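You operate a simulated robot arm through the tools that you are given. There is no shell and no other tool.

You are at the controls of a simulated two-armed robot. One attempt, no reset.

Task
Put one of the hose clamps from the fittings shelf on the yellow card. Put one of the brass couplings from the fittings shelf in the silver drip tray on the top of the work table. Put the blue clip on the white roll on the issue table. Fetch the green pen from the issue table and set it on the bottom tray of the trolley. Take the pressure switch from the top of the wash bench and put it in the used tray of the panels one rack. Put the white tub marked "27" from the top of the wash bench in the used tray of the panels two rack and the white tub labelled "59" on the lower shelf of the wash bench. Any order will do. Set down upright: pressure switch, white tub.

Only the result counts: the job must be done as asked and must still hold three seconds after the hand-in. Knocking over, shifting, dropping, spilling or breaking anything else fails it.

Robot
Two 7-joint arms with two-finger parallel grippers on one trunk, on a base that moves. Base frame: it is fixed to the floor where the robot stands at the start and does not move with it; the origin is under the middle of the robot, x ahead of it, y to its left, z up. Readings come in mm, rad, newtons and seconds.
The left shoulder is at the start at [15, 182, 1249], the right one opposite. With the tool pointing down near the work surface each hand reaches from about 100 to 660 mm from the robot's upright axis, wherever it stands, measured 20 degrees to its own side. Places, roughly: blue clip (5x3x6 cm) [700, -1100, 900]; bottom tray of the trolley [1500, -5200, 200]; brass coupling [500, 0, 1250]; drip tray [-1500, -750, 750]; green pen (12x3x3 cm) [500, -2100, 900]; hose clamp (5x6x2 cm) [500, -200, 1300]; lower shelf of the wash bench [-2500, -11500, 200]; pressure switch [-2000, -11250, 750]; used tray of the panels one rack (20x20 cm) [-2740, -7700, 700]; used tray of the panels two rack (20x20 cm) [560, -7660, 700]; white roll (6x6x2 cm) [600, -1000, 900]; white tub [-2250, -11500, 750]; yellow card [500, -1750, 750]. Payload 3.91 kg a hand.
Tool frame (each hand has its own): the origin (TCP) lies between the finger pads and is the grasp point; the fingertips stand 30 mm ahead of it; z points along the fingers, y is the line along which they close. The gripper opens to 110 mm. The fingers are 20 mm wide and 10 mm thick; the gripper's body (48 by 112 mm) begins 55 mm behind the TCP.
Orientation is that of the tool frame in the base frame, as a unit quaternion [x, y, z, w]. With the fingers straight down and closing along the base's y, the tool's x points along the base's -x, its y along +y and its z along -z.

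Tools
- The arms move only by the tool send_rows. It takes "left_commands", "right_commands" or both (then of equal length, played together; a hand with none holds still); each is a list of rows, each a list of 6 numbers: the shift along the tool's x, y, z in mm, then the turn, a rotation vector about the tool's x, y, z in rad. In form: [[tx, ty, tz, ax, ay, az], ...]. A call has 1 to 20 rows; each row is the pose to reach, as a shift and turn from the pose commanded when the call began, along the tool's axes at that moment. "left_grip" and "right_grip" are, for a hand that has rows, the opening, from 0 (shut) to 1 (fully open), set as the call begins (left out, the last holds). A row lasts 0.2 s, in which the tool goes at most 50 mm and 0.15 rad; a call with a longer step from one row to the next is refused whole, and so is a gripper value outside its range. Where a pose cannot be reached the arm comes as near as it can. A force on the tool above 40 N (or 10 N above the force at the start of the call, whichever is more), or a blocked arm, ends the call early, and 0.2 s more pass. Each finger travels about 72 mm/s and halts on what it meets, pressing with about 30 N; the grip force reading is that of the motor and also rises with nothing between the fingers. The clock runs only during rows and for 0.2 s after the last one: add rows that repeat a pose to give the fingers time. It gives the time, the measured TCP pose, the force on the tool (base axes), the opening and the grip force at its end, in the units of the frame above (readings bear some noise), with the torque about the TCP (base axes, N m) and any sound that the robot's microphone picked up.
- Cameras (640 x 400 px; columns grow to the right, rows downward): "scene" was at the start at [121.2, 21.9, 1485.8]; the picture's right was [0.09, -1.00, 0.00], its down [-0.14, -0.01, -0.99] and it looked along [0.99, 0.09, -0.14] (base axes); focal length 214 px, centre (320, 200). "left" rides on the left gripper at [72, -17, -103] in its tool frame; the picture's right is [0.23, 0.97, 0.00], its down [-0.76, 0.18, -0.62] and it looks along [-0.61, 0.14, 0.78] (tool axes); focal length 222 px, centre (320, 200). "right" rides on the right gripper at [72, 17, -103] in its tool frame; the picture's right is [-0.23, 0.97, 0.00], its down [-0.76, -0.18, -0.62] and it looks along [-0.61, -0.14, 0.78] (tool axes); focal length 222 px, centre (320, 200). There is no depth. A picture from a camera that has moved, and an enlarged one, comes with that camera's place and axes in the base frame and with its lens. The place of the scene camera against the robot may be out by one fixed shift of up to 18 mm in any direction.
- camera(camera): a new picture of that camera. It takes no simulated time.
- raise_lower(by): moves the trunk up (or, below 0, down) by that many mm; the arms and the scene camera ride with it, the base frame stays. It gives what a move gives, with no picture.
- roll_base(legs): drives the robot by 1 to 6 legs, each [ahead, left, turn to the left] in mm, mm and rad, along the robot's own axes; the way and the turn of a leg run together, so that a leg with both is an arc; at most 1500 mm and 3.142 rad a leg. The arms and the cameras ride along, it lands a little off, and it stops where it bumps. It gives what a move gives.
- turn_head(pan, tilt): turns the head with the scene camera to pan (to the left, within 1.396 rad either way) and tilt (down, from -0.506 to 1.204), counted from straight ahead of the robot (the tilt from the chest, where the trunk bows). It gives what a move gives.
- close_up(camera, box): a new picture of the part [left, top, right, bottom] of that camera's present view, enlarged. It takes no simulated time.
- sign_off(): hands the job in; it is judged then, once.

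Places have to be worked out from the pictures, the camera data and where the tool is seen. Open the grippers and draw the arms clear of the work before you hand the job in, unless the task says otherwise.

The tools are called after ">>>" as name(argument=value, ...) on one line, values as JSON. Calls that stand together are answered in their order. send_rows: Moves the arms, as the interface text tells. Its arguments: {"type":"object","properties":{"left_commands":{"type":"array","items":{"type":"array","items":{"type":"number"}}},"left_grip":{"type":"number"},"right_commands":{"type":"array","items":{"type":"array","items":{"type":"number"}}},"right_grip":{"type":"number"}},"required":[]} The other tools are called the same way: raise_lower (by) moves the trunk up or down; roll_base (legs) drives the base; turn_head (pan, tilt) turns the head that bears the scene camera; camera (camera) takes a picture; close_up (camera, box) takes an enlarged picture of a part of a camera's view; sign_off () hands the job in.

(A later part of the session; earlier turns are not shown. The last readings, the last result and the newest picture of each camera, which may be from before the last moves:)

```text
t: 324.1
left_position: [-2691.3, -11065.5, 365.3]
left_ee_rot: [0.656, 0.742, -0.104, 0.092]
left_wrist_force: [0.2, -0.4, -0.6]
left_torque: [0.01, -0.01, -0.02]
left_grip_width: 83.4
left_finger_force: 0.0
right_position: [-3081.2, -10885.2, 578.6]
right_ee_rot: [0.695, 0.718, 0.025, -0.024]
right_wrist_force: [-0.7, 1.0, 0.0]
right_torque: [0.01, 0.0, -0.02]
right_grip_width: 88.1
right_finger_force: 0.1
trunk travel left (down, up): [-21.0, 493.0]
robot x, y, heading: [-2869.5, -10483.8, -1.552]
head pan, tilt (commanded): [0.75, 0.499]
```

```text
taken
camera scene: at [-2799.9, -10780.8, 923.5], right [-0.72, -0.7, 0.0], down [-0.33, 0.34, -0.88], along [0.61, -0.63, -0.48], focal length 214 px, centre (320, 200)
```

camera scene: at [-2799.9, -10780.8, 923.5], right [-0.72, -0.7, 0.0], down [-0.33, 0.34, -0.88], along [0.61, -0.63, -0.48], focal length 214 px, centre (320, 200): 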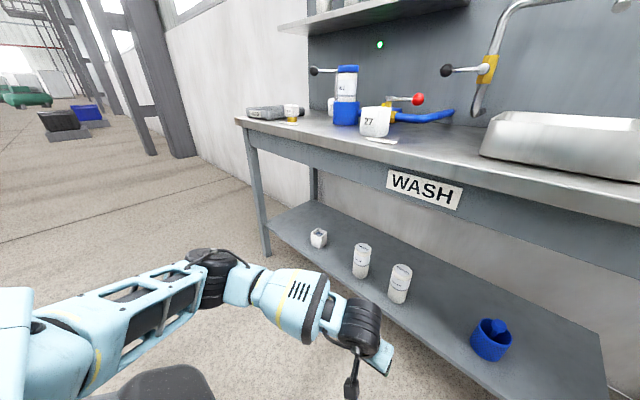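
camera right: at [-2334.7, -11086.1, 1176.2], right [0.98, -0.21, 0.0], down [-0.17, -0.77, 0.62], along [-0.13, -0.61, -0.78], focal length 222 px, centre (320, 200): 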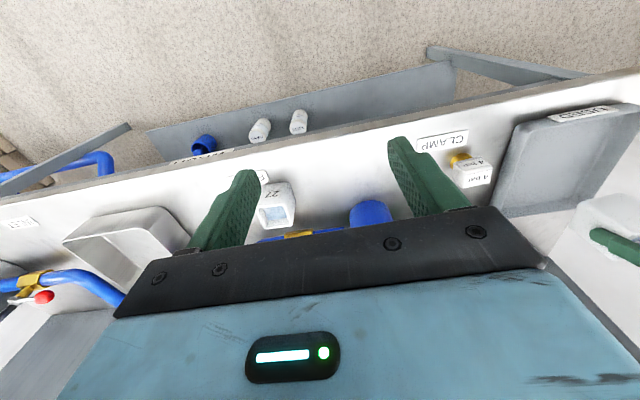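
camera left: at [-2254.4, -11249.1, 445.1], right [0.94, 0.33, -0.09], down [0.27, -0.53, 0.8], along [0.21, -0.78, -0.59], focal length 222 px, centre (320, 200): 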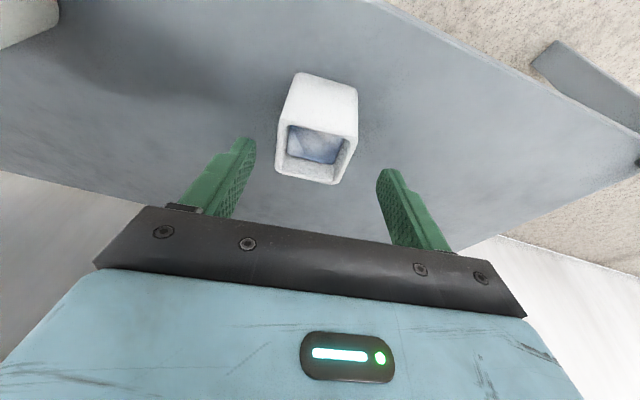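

>>> close_up(camera="scene", box=[290, 215, 350, 262])

>>> close_up(camera="scene", box=[240, 50, 480, 220])

```text
8.51 times, centred on (320, 238) of scene
camera zoom: at [-2799.9, -10780.8, 923.5], right [-0.72, -0.7, 0.0], down [-0.33, 0.34, -0.88], along [0.61, -0.63, -0.48], focal length 1825 px, centre (320, -128)
```

zoom: 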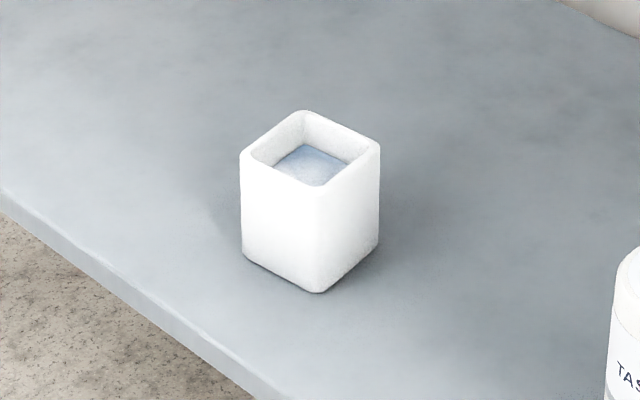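

```text
2.35 times, centred on (360, 135) of scene
camera zoom: at [-2799.9, -10780.8, 923.5], right [-0.72, -0.7, 0.0], down [-0.33, 0.34, -0.88], along [0.61, -0.63, -0.48], focal length 505 px, centre (226, 353)
```

zoom: 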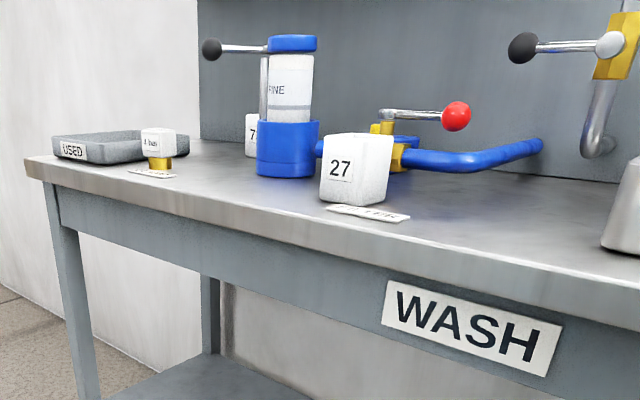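

That side is blank as well. To be certain, I drive to the bench's left end and look at the tub from the other side.

>>> roll_base(legs=[[0, 1150, 0]])

>>> turn_head(pan=-0.75, tilt=0.5)

>>> camera(camera="scene")

```text
t: 334.2
left_position: [-1583.4, -11058.5, 364.8]
left_ee_rot: [0.664, 0.734, -0.104, 0.091]
left_wrist_force: [-0.5, 0.3, 0.7]
left_torque: [0.01, 0.0, 0.01]
left_grip_width: 83.4
left_finger_force: 0.0
right_position: [-1969.7, -10869.3, 578.5]
right_ee_rot: [0.702, 0.712, 0.025, -0.025]
right_wrist_force: [-0.2, 0.4, 0.3]
right_torque: [0.02, 0.01, 0.0]
right_grip_width: 88.0
right_finger_force: 0.2
trunk travel left (down, up): [-21.0, 493.0]
robot x, y, heading: [-1748.5, -10475.2, -1.574]
head pan, tilt (commanded): [0.75, 0.499]
```

```text
t: 335.8
left_position: [-1582.6, -11056.8, 364.6]
left_ee_rot: [0.664, 0.734, -0.105, 0.092]
left_wrist_force: [-0.6, 0.1, 0.4]
left_torque: [0.02, 0.0, 0.0]
left_grip_width: 83.5
left_finger_force: 0.1
right_position: [-1969.4, -10869.8, 578.4]
right_ee_rot: [0.703, 0.711, 0.026, -0.024]
right_wrist_force: [-0.3, -0.3, -0.5]
right_torque: [-0.01, 0.0, -0.01]
right_grip_width: 88.1
right_finger_force: 0.1
trunk travel left (down, up): [-21.0, 493.0]
robot x, y, heading: [-1747.3, -10478.0, -1.574]
head pan, tilt (commanded): [-0.75, 0.499]
```

```text
taken
camera scene: at [-1809.7, -10770.9, 923.6], right [-0.73, 0.68, 0.0], down [0.33, 0.35, -0.88], along [-0.6, -0.64, -0.48], focal length 214 px, centre (320, 200)
```

scene: 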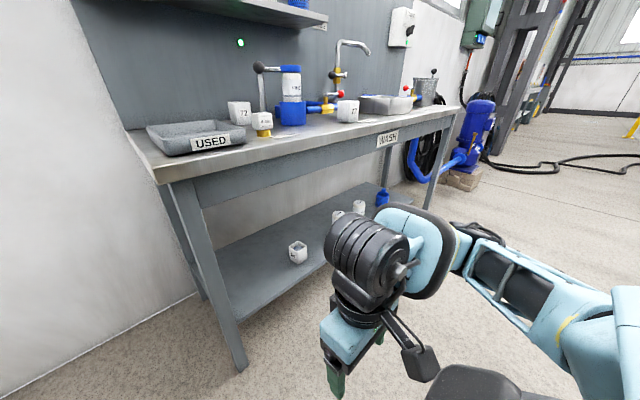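

>>> close_up(camera="scene", box=[275, 230, 325, 270])

>>> close_up(camera="scene", box=[140, 50, 460, 200])

```text
10.00 times, centred on (300, 250) of scene
camera zoom: at [-1809.7, -10770.9, 923.6], right [-0.73, 0.68, 0.0], down [0.33, 0.35, -0.88], along [-0.6, -0.64, -0.48], focal length 2145 px, centre (520, -300)
```

zoom: 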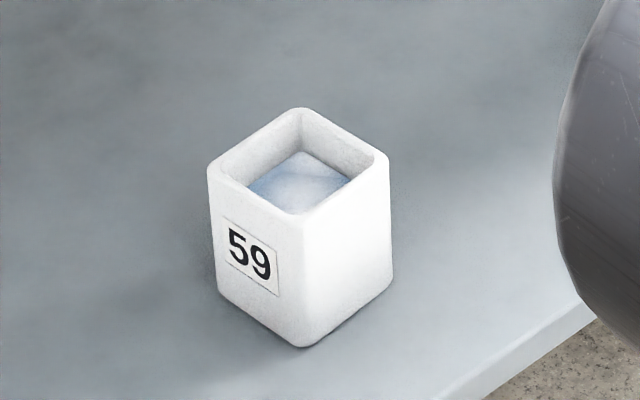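

```text
2.00 times, centred on (300, 125) of scene
camera zoom: at [-1809.7, -10770.9, 923.6], right [-0.73, 0.68, 0.0], down [0.33, 0.35, -0.88], along [-0.6, -0.64, -0.48], focal length 429 px, centre (360, 350)
```

zoom: 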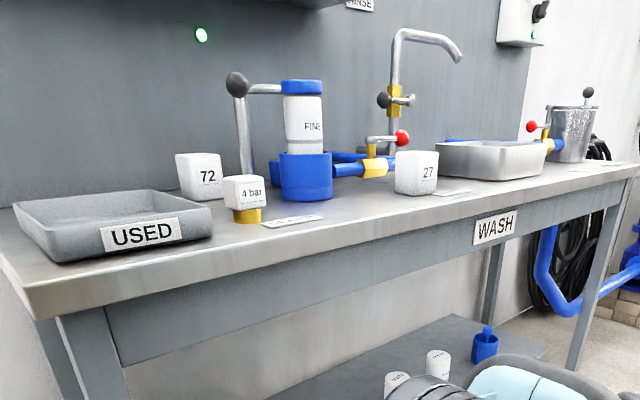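

The label reads "59", so that tub is done. I raise the trunk again for picking the pressure switch and tub "27".

>>> raise_lower(by=300)

>>> raise_lower(by=180)

>>> roll_base(legs=[[0, -530, 0]])

>>> turn_head(pan=0.0, tilt=0.55)

>>> camera(camera="scene")

```text
t: 338.8
left_position: [-1583.1, -11057.0, 664.5]
left_ee_rot: [0.664, 0.734, -0.106, 0.091]
left_wrist_force: [0.3, -0.7, 0.1]
left_torque: [0.0, 0.0, -0.03]
left_grip_width: 83.4
left_finger_force: 0.1
right_position: [-1969.0, -10868.3, 878.5]
right_ee_rot: [0.702, 0.711, 0.026, -0.024]
right_wrist_force: [0.3, 1.2, -0.1]
right_torque: [-0.03, 0.01, 0.0]
right_grip_width: 88.1
right_finger_force: 0.1
trunk travel left (down, up): [-321.0, 193.0]
robot x, y, heading: [-1746.5, -10471.4, -1.572]
head pan, tilt (commanded): [-0.75, 0.499]
```

```text
t: 340.8
left_position: [-1582.0, -11056.4, 844.7]
left_ee_rot: [0.663, 0.735, -0.104, 0.092]
left_wrist_force: [0.4, 0.2, -0.4]
left_torque: [-0.04, 0.0, 0.0]
left_grip_width: 83.6
left_finger_force: 0.0
right_position: [-1969.1, -10869.2, 1057.0]
right_ee_rot: [0.703, 0.711, 0.027, -0.025]
right_wrist_force: [0.0, 0.1, -0.2]
right_torque: [0.01, -0.02, 0.01]
right_grip_width: 87.8
right_finger_force: 0.0
trunk travel left (down, up): [-501.0, 13.0]
robot x, y, heading: [-1750.3, -10471.8, -1.577]
head pan, tilt (commanded): [-0.75, 0.499]
```

```text
t: 345.9
left_position: [-2111.3, -11056.7, 845.1]
left_ee_rot: [0.666, 0.733, -0.106, 0.093]
left_wrist_force: [-0.5, -0.7, 0.2]
left_torque: [-0.02, 0.03, 0.02]
left_grip_width: 83.9
left_finger_force: 0.1
right_position: [-2498.4, -10865.0, 1059.1]
right_ee_rot: [0.704, 0.71, 0.026, -0.024]
right_wrist_force: [0.1, -0.6, -0.3]
right_torque: [0.01, -0.02, -0.07]
right_grip_width: 88.2
right_finger_force: 0.0
trunk travel left (down, up): [-501.0, 13.0]
robot x, y, heading: [-2278.3, -10475.2, -1.576]
head pan, tilt (commanded): [-0.75, 0.499]
```

```text
t: 347.0
left_position: [-2111.8, -11055.8, 845.1]
left_ee_rot: [0.665, 0.733, -0.105, 0.092]
left_wrist_force: [-0.3, -0.6, 0.3]
left_torque: [-0.02, -0.01, 0.04]
left_grip_width: 83.6
left_finger_force: 0.1
right_position: [-2498.8, -10865.7, 1058.1]
right_ee_rot: [0.704, 0.709, 0.024, -0.024]
right_wrist_force: [-0.1, 0.3, -1.0]
right_torque: [-0.02, 0.01, 0.03]
right_grip_width: 87.8
right_finger_force: 0.0
trunk travel left (down, up): [-501.0, 13.0]
robot x, y, heading: [-2271.0, -10471.5, -1.579]
head pan, tilt (commanded): [0.0, 0.55]
```

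```text
taken
camera scene: at [-2274.7, -10577.1, 1447.6], right [-1.0, 0.01, 0.0], down [0.0, 0.52, -0.85], along [-0.01, -0.85, -0.52], focal length 214 px, centre (320, 200)
```

scene: 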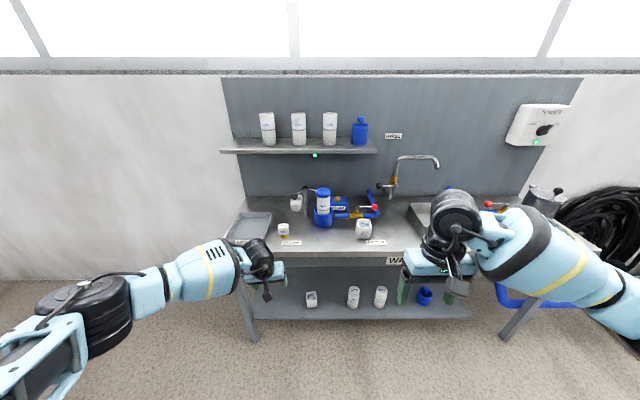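

I raise the left hand above the bench items, then drive forward so that both the switch and tub "27" come within reach.

>>> send_rows(left_commands=[[10, 1, -30, 0, 0, 0], [22, 2, -62, 0, 0, 0], [34, 3, -94, 0, 0, 0], [46, 4, -126, 0, 0, 0], [58.5, 5, -157, 0, 0, 0], [58.5, 5, -157, 0, 0, 0]], left_grip=0.7)

>>> roll_base(legs=[[270, 0, 0.008]])

>>> turn_head(pan=0.0, tilt=0.7)

>>> camera(camera="scene")

>>> camera(camera="left")

>>> camera(camera="right")

```text
t: 348.4
left_position: [-2110.1, -10955.1, 976.2]
left_ee_rot: [0.666, 0.733, -0.104, 0.092]
left_wrist_force: [-0.2, -1.2, -0.3]
left_torque: [-0.03, -0.02, -0.02]
left_grip_width: 77.0
left_finger_force: 0.1
right_position: [-2498.6, -10867.0, 1058.9]
right_ee_rot: [0.704, 0.709, 0.026, -0.024]
right_wrist_force: [0.7, 0.8, -0.4]
right_torque: [0.0, 0.0, -0.02]
right_grip_width: 87.9
right_finger_force: 0.0
trunk travel left (down, up): [-501.0, 13.0]
robot x, y, heading: [-2274.8, -10467.3, -1.57]
head pan, tilt (commanded): [0.0, 0.55]
```

```text
t: 350.4
left_position: [-2105.6, -11234.0, 976.0]
left_ee_rot: [0.662, 0.737, -0.105, 0.092]
left_wrist_force: [0.0, -0.1, 0.7]
left_torque: [0.0, -0.05, 0.01]
left_grip_width: 77.1
left_finger_force: 0.0
right_position: [-2495.0, -11150.1, 1058.2]
right_ee_rot: [0.7, 0.713, 0.025, -0.024]
right_wrist_force: [0.4, -0.8, -1.1]
right_torque: [0.0, 0.02, 0.02]
right_grip_width: 87.8
right_finger_force: 0.0
trunk travel left (down, up): [-501.0, 13.0]
robot x, y, heading: [-2275.9, -10753.9, -1.565]
head pan, tilt (commanded): [0.0, 0.55]
```

```text
t: 351.1
left_position: [-2105.2, -11234.4, 976.0]
left_ee_rot: [0.662, 0.737, -0.104, 0.092]
left_wrist_force: [0.4, -0.1, -0.2]
left_torque: [0.0, -0.02, 0.0]
left_grip_width: 77.0
left_finger_force: 0.0
right_position: [-2494.0, -11150.4, 1058.6]
right_ee_rot: [0.7, 0.714, 0.024, -0.024]
right_wrist_force: [-0.5, 0.3, 0.0]
right_torque: [-0.03, -0.01, 0.0]
right_grip_width: 88.1
right_finger_force: 0.0
trunk travel left (down, up): [-501.0, 13.0]
robot x, y, heading: [-2274.4, -10756.3, -1.567]
head pan, tilt (commanded): [0.0, 0.7]
```

```text
taken
camera scene: at [-2273.6, -10854.0, 1434.5], right [-1.0, 0.0, 0.0], down [0.0, 0.64, -0.77], along [0.0, -0.77, -0.64], focal length 214 px, centre (320, 200)
```

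scene: 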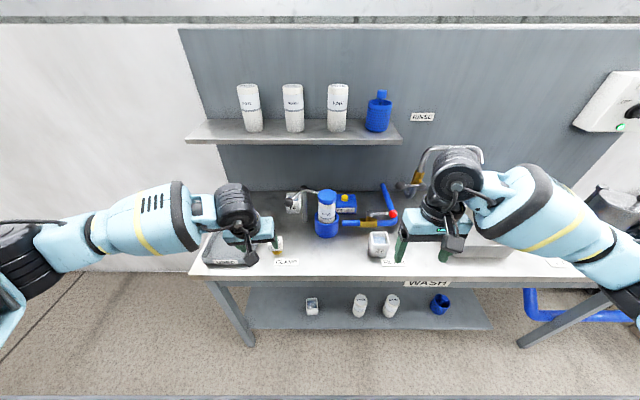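

```text
taken
camera left: at [-2130.5, -11137.2, 1056.0], right [0.94, 0.32, -0.09], down [0.26, -0.54, 0.8], along [0.2, -0.78, -0.59], focal length 222 px, centre (320, 200)
```

left: 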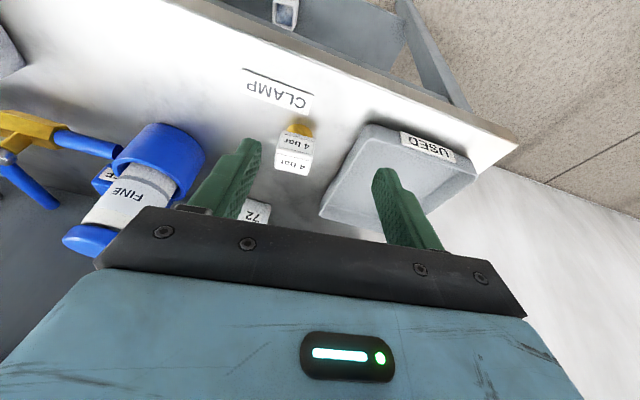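

```text
taken
camera right: at [-2480.4, -11083.4, 1167.3], right [0.98, -0.21, -0.01], down [-0.16, -0.81, 0.57], along [-0.13, -0.55, -0.82], focal length 222 px, centre (320, 200)
```

right: 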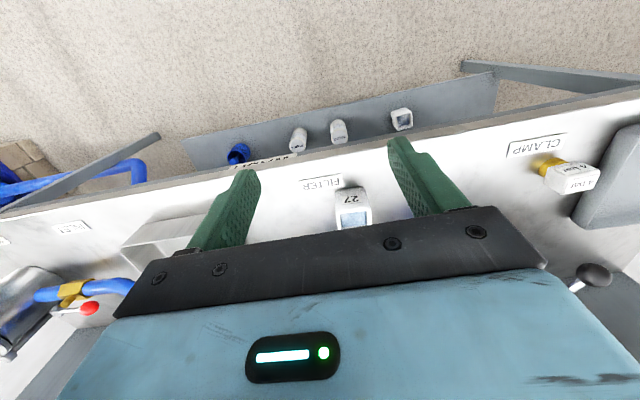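

>>> close_up(camera="left", box=[220, 90, 400, 235])

>>> close_up(camera="right", box=[260, 130, 440, 250])

>>> close_up(camera="scene", box=[240, 180, 420, 290])

```text
2.76 times, centred on (310, 162) of left
camera zoom: at [-2130.5, -11137.2, 1056.0], right [0.94, 0.32, -0.09], down [0.26, -0.54, 0.8], along [0.2, -0.78, -0.59], focal length 613 px, centre (348, 303)
```

zoom: 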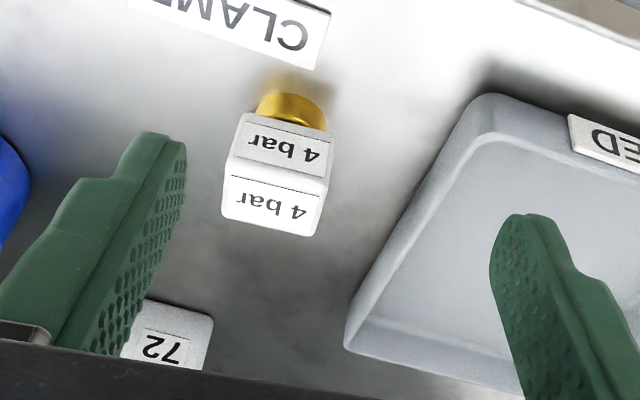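

```text
3.33 times, centred on (350, 190) of right
camera zoom: at [-2480.4, -11083.4, 1167.3], right [0.98, -0.21, -0.01], down [-0.16, -0.81, 0.57], along [-0.13, -0.55, -0.82], focal length 740 px, centre (220, 233)
```

zoom: 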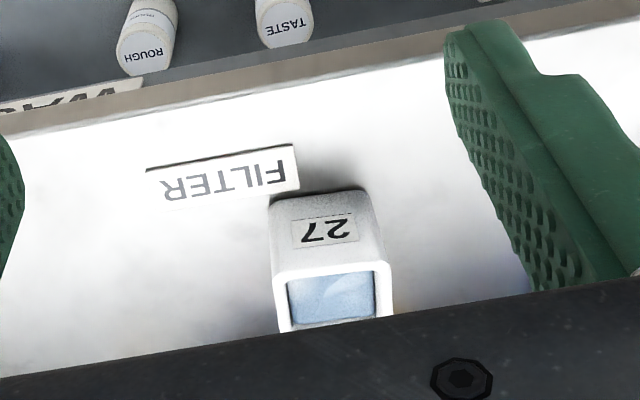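

```text
3.56 times, centred on (330, 235) of scene
camera zoom: at [-2273.6, -10854.0, 1434.5], right [-1.0, 0.0, 0.0], down [0.0, 0.64, -0.77], along [0.0, -0.77, -0.64], focal length 763 px, centre (284, 76)
```

zoom: 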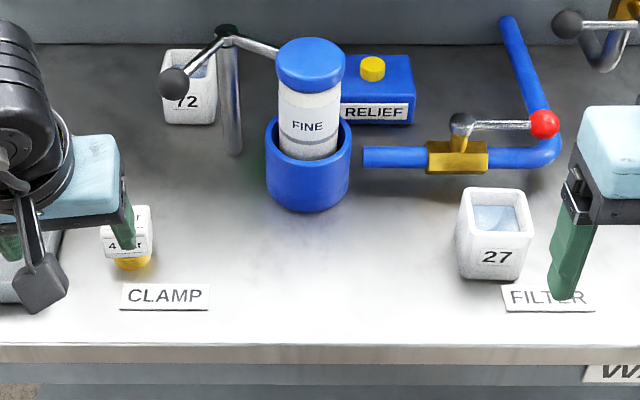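

The switch is centred at about [-2119, -11343], its cube about 45 mm wide and already aligned with the left hand. I move the left hand to just above it with a narrower opening.

>>> send_rows(left_commands=[[-18, -5, 21, 0, 0, 0], [-37, -11, 43, 0, 0, 0], [-55, -16, 64, 0, 0, 0], [-73.6, -21.8, 85, 0, 0, 0], [-73.6, -21.8, 85, 0, 0, 0]], left_grip=0.6)

>>> camera(camera="left")

>>> close_up(camera="scene", box=[210, 180, 350, 290])

```text
t: 352.3
left_position: [-2118.0, -11331.5, 912.5]
left_ee_rot: [0.661, 0.737, -0.106, 0.093]
left_wrist_force: [-0.6, 0.3, -0.3]
left_torque: [-0.01, -0.02, -0.03]
left_grip_width: 65.9
left_finger_force: 0.1
right_position: [-2493.3, -11148.4, 1058.9]
right_ee_rot: [0.7, 0.713, 0.025, -0.023]
right_wrist_force: [0.3, 0.5, -0.9]
right_torque: [0.02, 0.01, 0.02]
right_grip_width: 88.0
right_finger_force: 0.0
trunk travel left (down, up): [-501.0, 13.0]
robot x, y, heading: [-2275.9, -10753.7, -1.569]
head pan, tilt (commanded): [0.0, 0.7]
```

```text
taken
camera left: at [-2143.7, -11234.0, 992.2], right [0.94, 0.32, -0.09], down [0.26, -0.54, 0.8], along [0.2, -0.78, -0.59], focal length 222 px, centre (320, 200)
```

left: 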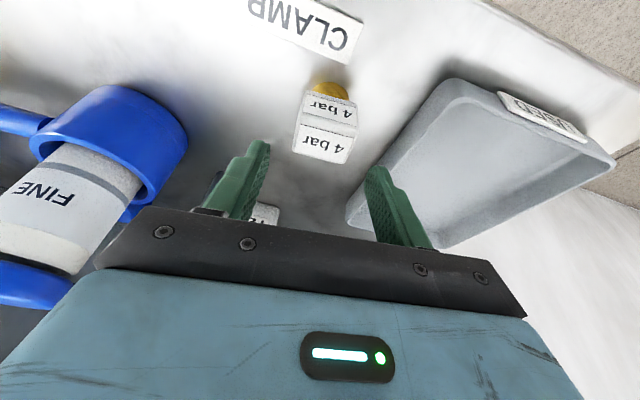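

```text
3.64 times, centred on (280, 235) of scene
camera zoom: at [-2273.2, -10853.3, 1434.5], right [-1.0, 0.0, 0.0], down [0.0, 0.64, -0.77], along [0.0, -0.77, -0.64], focal length 780 px, centre (466, 73)
```

zoom: 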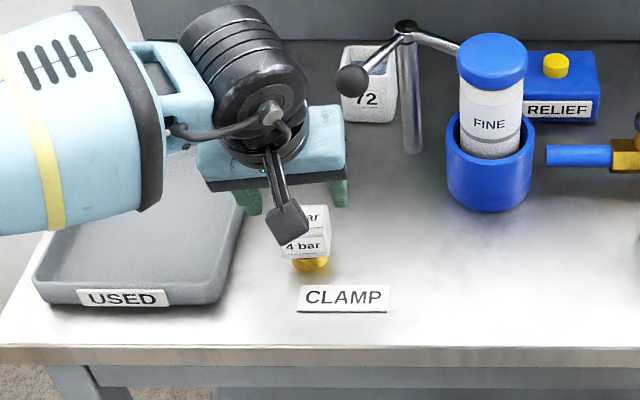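

The switch sits squarely below the fingers. I descend 67 mm to straddle its cube and close.

>>> send_rows(left_commands=[[3, 0.4, 18, 0, 0, 0], [6, 0.8, 36, 0, 0, 0], [9, 1.2, 54, 0, 0, 0], [11.3, 1.4, 67, 0, 0, 0], [11.3, 1.4, 67, 0, 0, 0]])

>>> camera(camera="left")

>>> send_rows(left_commands=[[0, 0, 0, 0, 0, 0], [0, 0, 0, 0, 0, 0], [0, 0, 0, 0, 0, 0], [0, 0, 0, 0, 0, 0]], left_grip=0.25)

>>> camera(camera="left")

```text
t: 353.5
left_position: [-2118.7, -11338.9, 848.6]
left_ee_rot: [0.662, 0.736, -0.105, 0.093]
left_wrist_force: [-0.6, -0.1, 0.0]
left_torque: [-0.01, 0.03, 0.02]
left_grip_width: 66.0
left_finger_force: 0.1
right_position: [-2493.8, -11149.1, 1058.3]
right_ee_rot: [0.7, 0.713, 0.025, -0.024]
right_wrist_force: [-0.3, -0.9, 0.4]
right_torque: [0.03, 0.0, -0.01]
right_grip_width: 87.9
right_finger_force: 0.1
trunk travel left (down, up): [-501.0, 13.0]
robot x, y, heading: [-2271.0, -10754.8, -1.568]
head pan, tilt (commanded): [0.0, 0.7]
```

```text
taken
camera left: at [-2143.6, -11241.8, 926.7], right [0.94, 0.32, -0.09], down [0.26, -0.54, 0.8], along [0.2, -0.78, -0.59], focal length 222 px, centre (320, 200)
```

left: 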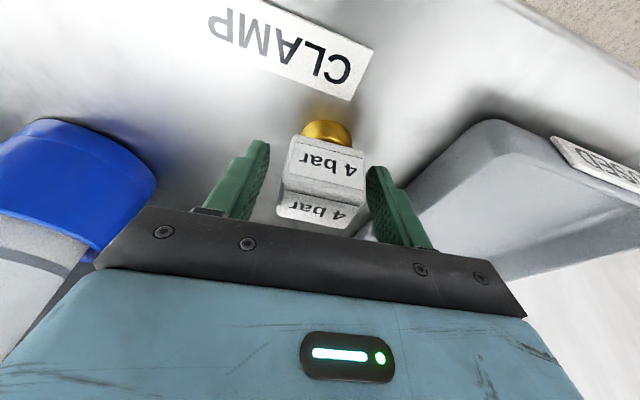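

```text
t: 354.5
left_position: [-2117.7, -11338.8, 847.2]
left_ee_rot: [0.662, 0.736, -0.104, 0.093]
left_wrist_force: [0.3, -0.3, 1.7]
left_torque: [-0.02, -0.05, -0.03]
left_grip_width: 45.8
left_finger_force: 30.0
right_position: [-2494.5, -11149.3, 1058.5]
right_ee_rot: [0.7, 0.713, 0.024, -0.024]
right_wrist_force: [0.1, -0.6, -1.2]
right_torque: [0.02, -0.03, 0.0]
right_grip_width: 87.9
right_finger_force: 0.1
trunk travel left (down, up): [-501.0, 13.0]
robot x, y, heading: [-2270.8, -10757.3, -1.563]
head pan, tilt (commanded): [0.0, 0.7]
```

```text
taken
camera left: at [-2143.6, -11241.8, 926.9], right [0.94, 0.32, -0.09], down [0.26, -0.54, 0.8], along [0.2, -0.78, -0.59], focal length 222 px, centre (320, 200)
```

left: 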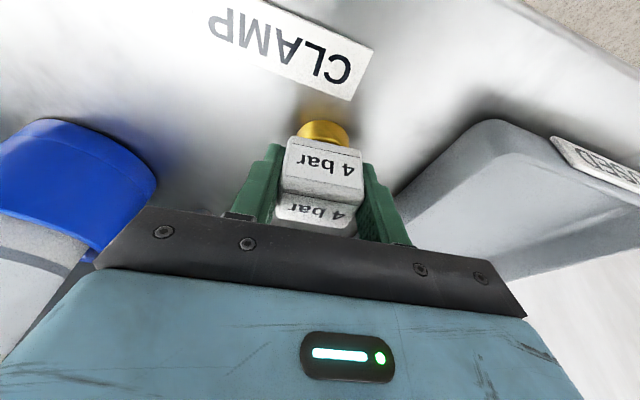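

The pressure switch is gripped at 45.8 mm. I lift it straight up 140 mm.

>>> send_rows(left_commands=[[-4, -0.5, -14, 0, 0, 0], [-10, -1, -35, 0, 0, 0], [-17, -2, -60, 0, 0, 0], [-24, -2.8, -85, 0, 0, 0], [-31, -3.6, -110, 0, 0, 0], [-38, -4.4, -135, 0, 0, 0], [-38, -4.4, -135, 0, 0, 0]])

>>> camera(camera="left")

>>> camera(camera="scene")

```text
t: 356.1
left_position: [-2119.9, -11337.5, 987.8]
left_ee_rot: [0.662, 0.736, -0.105, 0.092]
left_wrist_force: [0.0, 0.6, -1.1]
left_torque: [0.01, -0.01, -0.01]
left_grip_width: 45.7
left_finger_force: 30.8
right_position: [-2494.4, -11150.2, 1057.5]
right_ee_rot: [0.699, 0.714, 0.025, -0.024]
right_wrist_force: [-0.1, -1.1, -0.2]
right_torque: [0.02, 0.04, 0.0]
right_grip_width: 88.0
right_finger_force: 0.1
trunk travel left (down, up): [-501.0, 13.0]
robot x, y, heading: [-2275.2, -10756.7, -1.566]
head pan, tilt (commanded): [0.0, 0.7]
```

```text
taken
camera left: at [-2145.8, -11240.8, 1069.2], right [0.94, 0.32, -0.09], down [0.26, -0.54, 0.8], along [0.2, -0.78, -0.59], focal length 222 px, centre (320, 200)
```

left: 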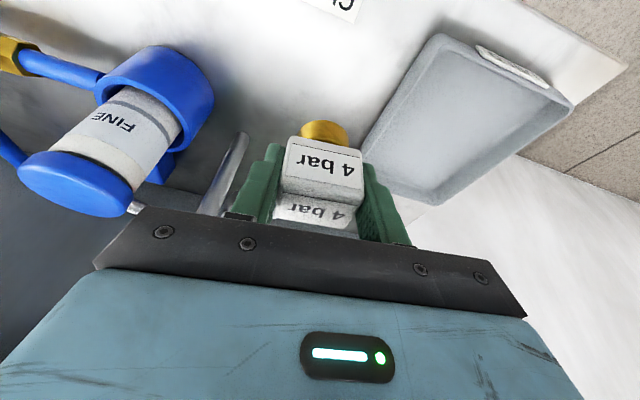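

```text
taken
camera scene: at [-2273.4, -10854.3, 1434.4], right [-1.0, 0.0, 0.0], down [0.0, 0.64, -0.76], along [0.0, -0.76, -0.64], focal length 214 px, centre (320, 200)
```

scene: 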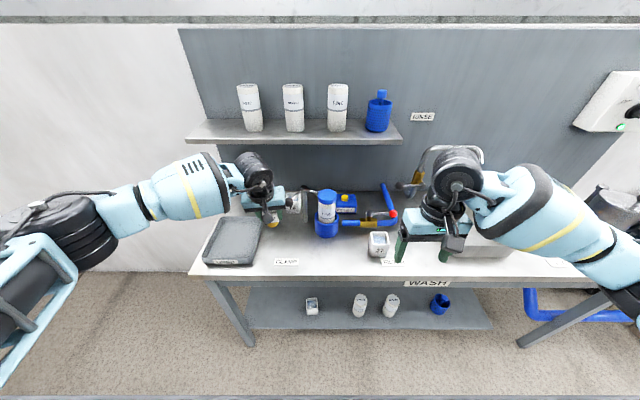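

The switch is safely up. Tub "27" is centred at about [-2477, -11340], with its rim near z = 877. I bring the right hand above it with a matching yaw and the same forward pitch as before.

>>> send_rows(right_commands=[[-26, 2, 13, 0, -0.05, 0.013], [-52, 4, 27, 0, -0.1, 0.026], [-78, 6, 40, 0, -0.15, 0.038], [-104, 8, 54, 0, -0.2, 0.051], [-130, 10, 67, 0, -0.25, 0.064], [-156, 12, 81, 0, -0.3, 0.076], [-182.2, 13.5, 94.5, 0, -0.35, 0.089], [-182.2, 13.5, 94.5, 0, -0.35, 0.089]], right_grip=0.8)

>>> camera(camera="right")

>>> close_up(camera="scene", box=[320, 170, 480, 290])

```text
t: 357.9
left_position: [-2120.7, -11338.4, 990.0]
left_ee_rot: [0.662, 0.737, -0.105, 0.092]
left_wrist_force: [-0.5, -0.3, -1.4]
left_torque: [0.04, 0.05, -0.02]
left_grip_width: 45.7
left_finger_force: 29.9
right_position: [-2477.4, -11323.1, 952.0]
right_ee_rot: [0.724, 0.675, -0.1, 0.099]
right_wrist_force: [-0.3, -0.7, -0.2]
right_torque: [0.03, 0.01, 0.02]
right_grip_width: 88.0
right_finger_force: 0.0
trunk travel left (down, up): [-501.0, 13.0]
robot x, y, heading: [-2273.0, -10753.8, -1.568]
head pan, tilt (commanded): [0.0, 0.7]
```

```text
taken
camera right: at [-2456.3, -11226.1, 1031.4], right [0.96, -0.28, 0.07], down [-0.22, -0.54, 0.81], along [-0.19, -0.79, -0.58], focal length 222 px, centre (320, 200)
```

right: 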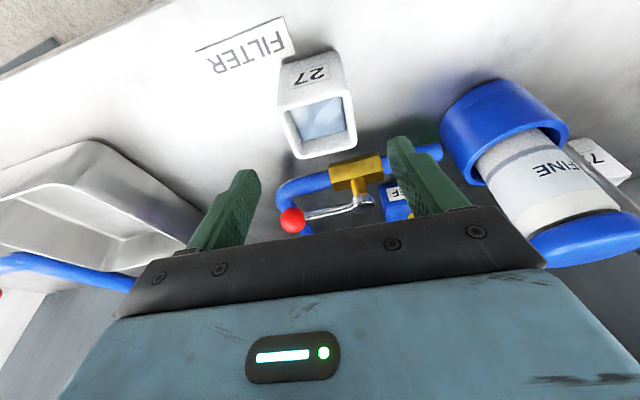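

```text
3.33 times, centred on (400, 230) of scene
camera zoom: at [-2273.7, -10853.6, 1434.5], right [-1.0, 0.0, 0.0], down [0.0, 0.64, -0.77], along [0.0, -0.77, -0.64], focal length 715 px, centre (53, 100)
```

zoom: 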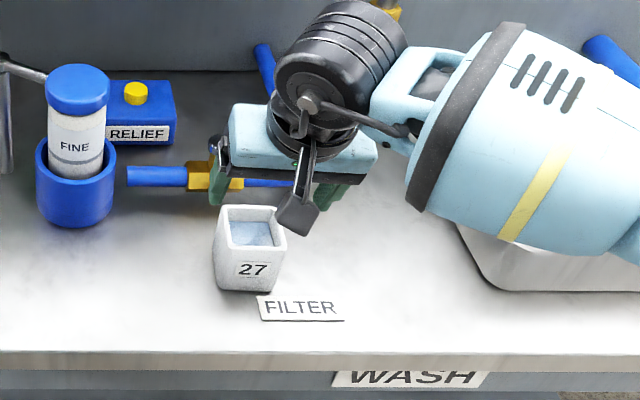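

>>> close_up(camera="right", box=[220, 30, 420, 190])

```text
2.50 times, centred on (320, 110) of right
camera zoom: at [-2456.3, -11226.1, 1031.4], right [0.96, -0.28, 0.07], down [-0.22, -0.54, 0.81], along [-0.19, -0.79, -0.58], focal length 555 px, centre (320, 425)
```

zoom: 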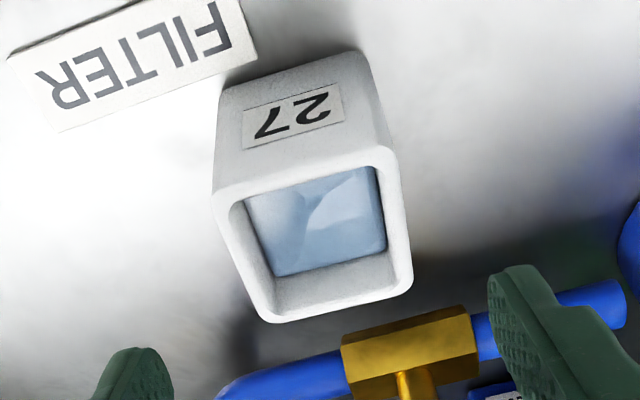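

The tub's rim is centred at about [-2477, -11336] and the hand is aligned with its sides. I descend, checking half-way.

>>> send_rows(right_commands=[[4, 0, 15, 0, 0, 0], [7, 0.3, 29, 0, 0, 0], [9, 0.5, 43, 0, 0, 0], [9, 0.5, 43, 0, 0, 0]])

>>> camera(camera="right")

```text
t: 358.9
left_position: [-2120.9, -11338.2, 988.8]
left_ee_rot: [0.662, 0.737, -0.104, 0.092]
left_wrist_force: [-1.3, 0.6, -1.7]
left_torque: [0.03, 0.01, -0.01]
left_grip_width: 45.7
left_finger_force: 30.4
right_position: [-2476.2, -11329.1, 907.2]
right_ee_rot: [0.724, 0.675, -0.099, 0.099]
right_wrist_force: [0.5, -0.3, 0.2]
right_torque: [-0.03, -0.01, -0.01]
right_grip_width: 88.1
right_finger_force: 0.0
trunk travel left (down, up): [-501.0, 13.0]
robot x, y, heading: [-2273.0, -10756.3, -1.563]
head pan, tilt (commanded): [0.0, 0.7]
```

```text
taken
camera right: at [-2455.3, -11230.3, 987.5], right [0.96, -0.29, 0.07], down [-0.22, -0.54, 0.81], along [-0.19, -0.79, -0.58], focal length 222 px, centre (320, 200)
```

right: 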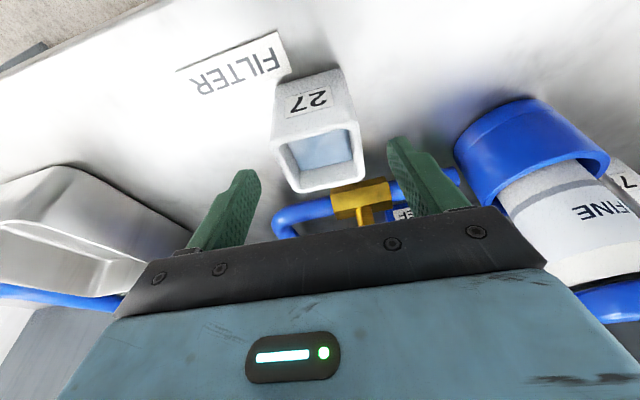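

The fingers straddle the tub at rim level. I go down 42 mm more and close on it.

>>> send_rows(right_commands=[[2.6, 0, 14, 0, 0, 0], [5.2, 0, 28, 0, 0, 0], [7.9, 0, 41, 0, 0, 0], [7.9, 0, 41, 0, 0, 0]])

>>> send_rows(right_commands=[[0, 0, 0, 0, 0, 0], [0, 0, 0, 0, 0, 0], [0, 0, 0, 0, 0, 0], [0, 0, 0, 0, 0, 0]], right_grip=0.4)

>>> camera(camera="right")

```text
t: 359.9
left_position: [-2120.2, -11338.3, 988.7]
left_ee_rot: [0.662, 0.737, -0.104, 0.093]
left_wrist_force: [-0.7, -1.1, -0.1]
left_torque: [0.0, 0.01, 0.03]
left_grip_width: 46.0
left_finger_force: 30.2
right_position: [-2475.0, -11331.0, 865.2]
right_ee_rot: [0.724, 0.675, -0.099, 0.099]
right_wrist_force: [0.1, -0.2, 0.3]
right_torque: [0.02, -0.01, 0.03]
right_grip_width: 88.0
right_finger_force: 0.1
trunk travel left (down, up): [-501.0, 13.0]
robot x, y, heading: [-2275.9, -10752.5, -1.565]
head pan, tilt (commanded): [0.0, 0.7]
```

```text
t: 360.9
left_position: [-2120.6, -11337.8, 988.8]
left_ee_rot: [0.662, 0.737, -0.104, 0.093]
left_wrist_force: [-0.7, 0.8, -0.5]
left_torque: [0.01, 0.01, 0.04]
left_grip_width: 45.8
left_finger_force: 29.2
right_position: [-2474.2, -11331.5, 866.2]
right_ee_rot: [0.725, 0.674, -0.1, 0.099]
right_wrist_force: [0.7, -0.6, 0.5]
right_torque: [0.01, 0.02, -0.01]
right_grip_width: 59.7
right_finger_force: 30.2
trunk travel left (down, up): [-501.0, 13.0]
robot x, y, heading: [-2275.7, -10753.3, -1.568]
head pan, tilt (commanded): [0.0, 0.7]
```

```text
taken
camera right: at [-2454.1, -11233.2, 945.4], right [0.96, -0.29, 0.07], down [-0.22, -0.55, 0.81], along [-0.19, -0.79, -0.58], focal length 222 px, centre (320, 200)
```

right: 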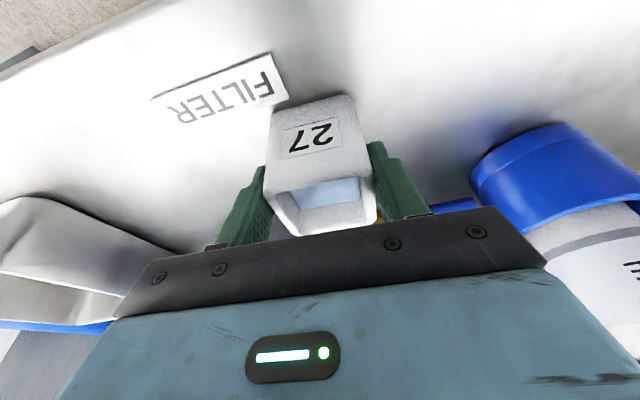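

Tub "27" is gripped at 59.7 mm. I lift it slowly straight up.

>>> send_rows(right_commands=[[-2, 0, -7, 0, 0, 0], [-5, 0.1, -17, 0, 0, 0], [-9, 0.3, -31, 0, 0, 0], [-14, 0.4, -48, 0, 0, 0], [-19, 0.6, -65, 0, 0, 0], [-24, 0.7, -82, 0, 0, 0], [-29, 0.9, -99, 0, 0, 0], [-33.4, 1, -115, 0, 0, 0], [-33.4, 1, -115, 0, 0, 0]])

>>> camera(camera="right")

>>> camera(camera="scene")

```text
t: 362.9
left_position: [-2120.7, -11338.9, 988.9]
left_ee_rot: [0.661, 0.737, -0.104, 0.092]
left_wrist_force: [0.3, -0.2, -1.9]
left_torque: [0.02, 0.0, -0.02]
left_grip_width: 45.9
left_finger_force: 29.8
right_position: [-2476.1, -11331.1, 986.6]
right_ee_rot: [0.724, 0.675, -0.099, 0.099]
right_wrist_force: [0.1, 0.0, -1.2]
right_torque: [0.01, -0.02, 0.02]
right_grip_width: 59.6
right_finger_force: 30.5
trunk travel left (down, up): [-501.0, 13.0]
robot x, y, heading: [-2271.3, -10755.3, -1.571]
head pan, tilt (commanded): [0.0, 0.7]
```

```text
taken
camera right: at [-2454.8, -11233.9, 1066.4], right [0.96, -0.29, 0.07], down [-0.22, -0.55, 0.81], along [-0.19, -0.79, -0.59], focal length 222 px, centre (320, 200)
```

right: 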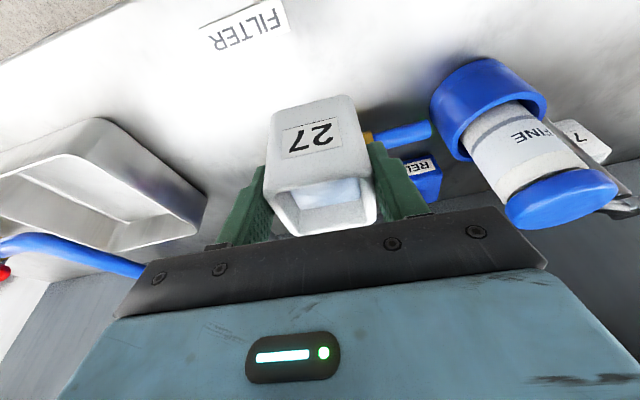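

```text
taken
camera scene: at [-2273.6, -10854.3, 1434.4], right [-1.0, 0.0, 0.0], down [0.0, 0.64, -0.76], along [0.0, -0.76, -0.64], focal length 214 px, centre (320, 200)
```

scene: 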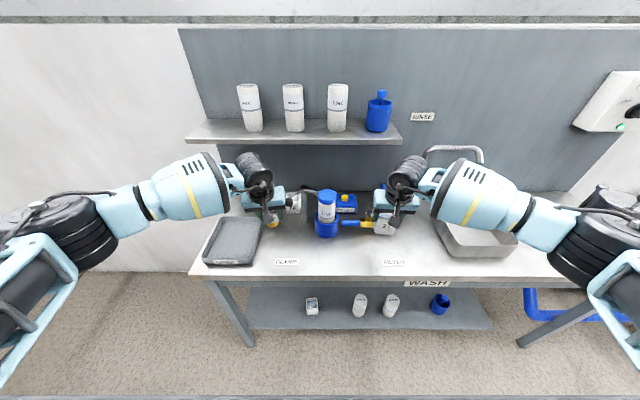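

Both items are up and level. I draw both hands 120 mm back toward me gently, then back away from the bench.

>>> send_rows(left_commands=[[10, 1, -6, 0, 0, 0], [30, 3, -18, 0, 0, 0], [52, 5.5, -31, 0, 0, 0], [74, 8, -43, 0, 0, 0], [94, 10, -55, 0, 0, 0], [106.6, 11.3, -62, 0, 0, 0], [106.6, 11.3, -62, 0, 0, 0]], right_commands=[[10, -0.7, -6, 0, 0, 0], [30, -2, -18, 0, 0, 0], [52, -4, -31, 0, 0, 0], [74, -5.5, -43, 0, 0, 0], [94, -7, -55, 0, 0, 0], [106.5, -7.9, -62, 0, 0, 0], [106.5, -7.9, -62, 0, 0, 0]])

>>> roll_base(legs=[[-600, 0, 0]])

>>> camera(camera="scene")

```text
t: 364.5
left_position: [-2119.5, -11216.2, 1019.1]
left_ee_rot: [0.662, 0.737, -0.105, 0.092]
left_wrist_force: [-0.2, -0.2, -1.7]
left_torque: [0.03, 0.0, -0.01]
left_grip_width: 45.7
left_finger_force: 29.5
right_position: [-2475.3, -11211.6, 1016.6]
right_ee_rot: [0.725, 0.674, -0.099, 0.1]
right_wrist_force: [-0.1, 1.0, -1.1]
right_torque: [0.01, 0.03, 0.03]
right_grip_width: 59.4
right_finger_force: 30.0
trunk travel left (down, up): [-501.0, 13.0]
robot x, y, heading: [-2275.2, -10752.0, -1.564]
head pan, tilt (commanded): [0.0, 0.7]
```

```text
t: 367.9
left_position: [-2123.9, -10622.4, 1019.3]
left_ee_rot: [0.665, 0.734, -0.105, 0.093]
left_wrist_force: [0.5, -0.8, -1.5]
left_torque: [0.02, -0.03, 0.04]
left_grip_width: 45.7
left_finger_force: 29.7
right_position: [-2479.3, -10614.0, 1016.3]
right_ee_rot: [0.728, 0.671, -0.1, 0.099]
right_wrist_force: [0.5, 0.1, -0.7]
right_torque: [0.0, -0.01, -0.01]
right_grip_width: 59.6
right_finger_force: 30.5
trunk travel left (down, up): [-501.0, 13.0]
robot x, y, heading: [-2273.0, -10159.2, -1.575]
head pan, tilt (commanded): [0.0, 0.7]
```

```text
taken
camera scene: at [-2274.5, -10258.2, 1434.4], right [-1.0, 0.0, 0.0], down [0.0, 0.64, -0.76], along [0.0, -0.76, -0.64], focal length 214 px, centre (320, 200)
```

scene: 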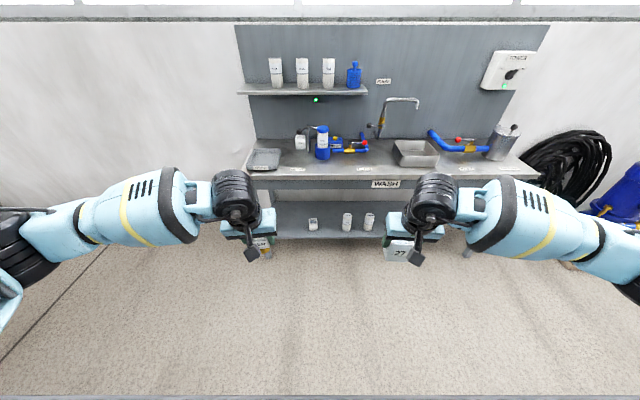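

I turn around to face +y and look for the panels one rack and the path past the pallets.

>>> roll_base(legs=[[0, 0, -1.57], [0, 0, -1.57]])

>>> turn_head(pan=0.0, tilt=0.2)

>>> camera(camera="scene")

```text
t: 376.1
left_position: [-2399.5, -9686.8, 1018.6]
left_ee_rot: [0.715, -0.685, -0.089, -0.107]
left_wrist_force: [-0.1, 0.3, -2.2]
left_torque: [0.01, -0.02, -0.01]
left_grip_width: 45.9
left_finger_force: 29.7
right_position: [-2044.9, -9714.4, 1016.3]
right_ee_rot: [-0.651, 0.746, 0.095, 0.101]
right_wrist_force: [0.3, 0.5, -1.3]
right_torque: [-0.04, 0.03, -0.03]
right_grip_width: 59.9
right_finger_force: 29.8
trunk travel left (down, up): [-501.0, 13.0]
robot x, y, heading: [-2274.9, -10157.8, 1.508]
head pan, tilt (commanded): [0.0, 0.7]
```

```text
t: 377.0
left_position: [-2400.0, -9686.7, 1018.4]
left_ee_rot: [0.715, -0.685, -0.089, -0.108]
left_wrist_force: [0.5, 0.6, -2.1]
left_torque: [0.01, 0.01, 0.01]
left_grip_width: 45.5
left_finger_force: 30.5
right_position: [-2044.4, -9715.9, 1016.6]
right_ee_rot: [-0.651, 0.746, 0.096, 0.102]
right_wrist_force: [0.5, 0.2, -1.8]
right_torque: [-0.03, 0.03, -0.04]
right_grip_width: 59.7
right_finger_force: 30.2
trunk travel left (down, up): [-501.0, 13.0]
robot x, y, heading: [-2271.0, -10156.4, 1.508]
head pan, tilt (commanded): [0.0, 0.201]
```

```text
taken
camera scene: at [-2266.7, -10023.1, 1479.7], right [1.0, -0.06, 0.0], down [-0.01, -0.2, -0.98], along [0.06, 0.98, -0.2], focal length 214 px, centre (320, 200)
```

scene: 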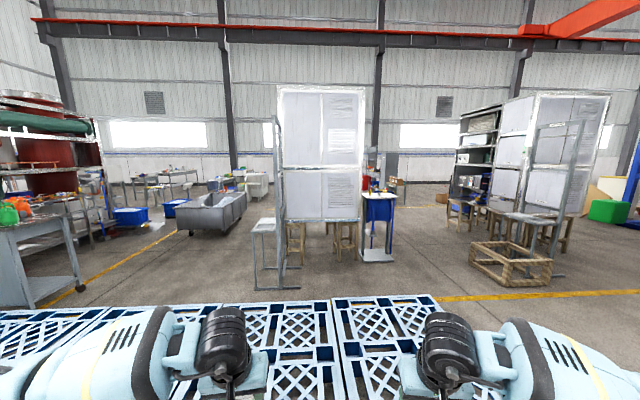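

The used trays stand on grey stands, each beside a tall screen on its east side. The pallets block the direct way to panels one. I will deliver tub "27" to panels two first, going around the pallets' east end, so I strafe to x ≈ -520.

>>> roll_base(legs=[[80, -870, 0.03], [80, -870, 0.03]])

>>> camera(camera="scene")

```text
t: 392.2
left_position: [-718.5, -9608.6, 1018.4]
left_ee_rot: [0.726, -0.674, -0.09, -0.106]
left_wrist_force: [-1.1, -0.4, -2.0]
left_torque: [0.0, 0.01, 0.02]
left_grip_width: 45.9
left_finger_force: 30.2
right_position: [-363.5, -9626.1, 1016.2]
right_ee_rot: [-0.664, 0.735, 0.097, 0.1]
right_wrist_force: [0.5, 0.0, -0.6]
right_torque: [-0.04, 0.0, -0.02]
right_grip_width: 59.5
right_finger_force: 30.0
trunk travel left (down, up): [-501.0, 13.0]
robot x, y, heading: [-578.0, -10075.9, 1.542]
head pan, tilt (commanded): [0.0, 0.201]
```

```text
taken
camera scene: at [-574.3, -9940.6, 1479.8], right [1.0, -0.03, 0.0], down [-0.01, -0.2, -0.98], along [0.03, 0.98, -0.2], focal length 214 px, centre (320, 200)
```

scene: 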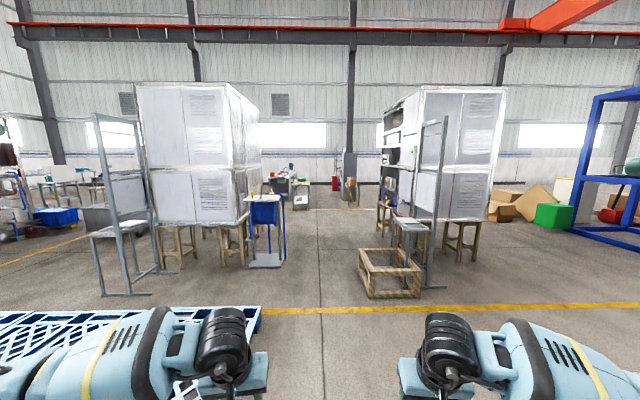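

I see panels two's stand with its tray, and a low wooden frame on the floor just in front of it. I drive north along x ≈ -450 and look from nearer.

>>> roll_base(legs=[[1400, -80, 0.01]])

>>> turn_head(pan=-0.7, tilt=0.4)

>>> camera(camera="scene")

```text
t: 399.2
left_position: [-590.3, -8200.5, 1018.4]
left_ee_rot: [0.723, -0.676, -0.09, -0.106]
left_wrist_force: [-1.2, -0.1, -2.0]
left_torque: [-0.03, -0.02, 0.03]
left_grip_width: 45.8
left_finger_force: 29.9
right_position: [-234.2, -8219.5, 1017.3]
right_ee_rot: [-0.661, 0.737, 0.097, 0.101]
right_wrist_force: [0.5, -0.1, -1.4]
right_torque: [-0.02, 0.03, -0.01]
right_grip_width: 59.5
right_finger_force: 30.1
trunk travel left (down, up): [-501.0, 13.0]
robot x, y, heading: [-454.3, -8665.2, 1.539]
head pan, tilt (commanded): [0.0, 0.201]
```

```text
t: 400.3
left_position: [-588.3, -8200.0, 1018.4]
left_ee_rot: [0.724, -0.676, -0.09, -0.106]
left_wrist_force: [-0.2, -0.3, -1.3]
left_torque: [-0.02, -0.03, -0.03]
left_grip_width: 45.5
left_finger_force: 30.0
right_position: [-234.2, -8220.7, 1016.0]
right_ee_rot: [-0.661, 0.737, 0.097, 0.1]
right_wrist_force: [-0.5, -0.2, -1.6]
right_torque: [0.0, 0.01, 0.0]
right_grip_width: 59.7
right_finger_force: 29.7
trunk travel left (down, up): [-501.0, 13.0]
robot x, y, heading: [-451.4, -8670.7, 1.539]
head pan, tilt (commanded): [-0.7, 0.4]
```

```text
taken
camera scene: at [-389.1, -8557.4, 1461.3], right [0.74, -0.67, 0.0], down [-0.26, -0.29, -0.92], along [0.62, 0.68, -0.39], focal length 214 px, centre (320, 200)
```

scene: 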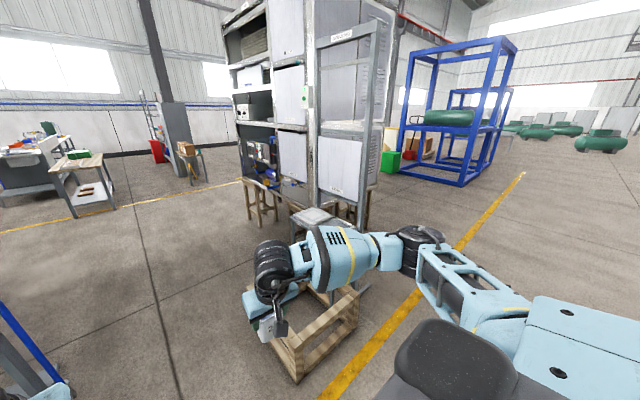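

>>> close_up(camera="scene", box=[240, 180, 400, 300])

>>> close_up(camera="scene", box=[220, 20, 400, 200])

```text
3.33 times, centred on (320, 240) of scene
camera zoom: at [-389.1, -8557.4, 1461.3], right [0.74, -0.67, 0.0], down [-0.26, -0.29, -0.92], along [0.62, 0.68, -0.39], focal length 715 px, centre (320, 67)
```

zoom: 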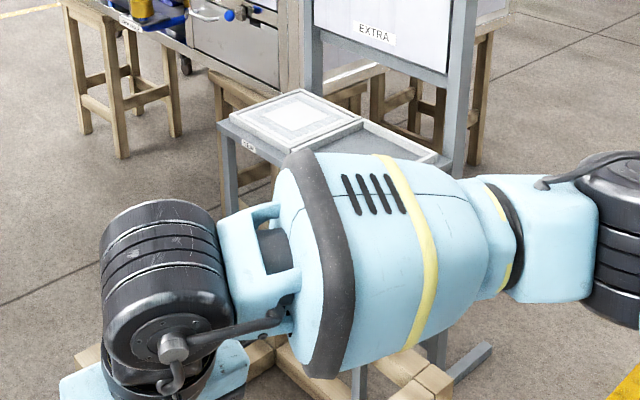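

```text
2.22 times, centred on (310, 110) of scene
camera zoom: at [-389.1, -8557.4, 1461.3], right [0.74, -0.67, 0.0], down [-0.26, -0.29, -0.92], along [0.62, 0.68, -0.39], focal length 477 px, centre (342, 400)
```

zoom: 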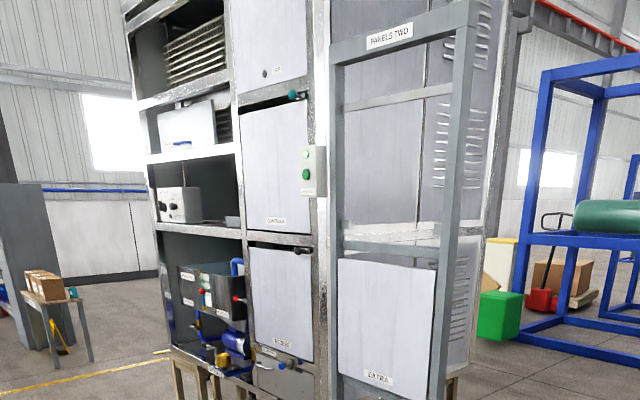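

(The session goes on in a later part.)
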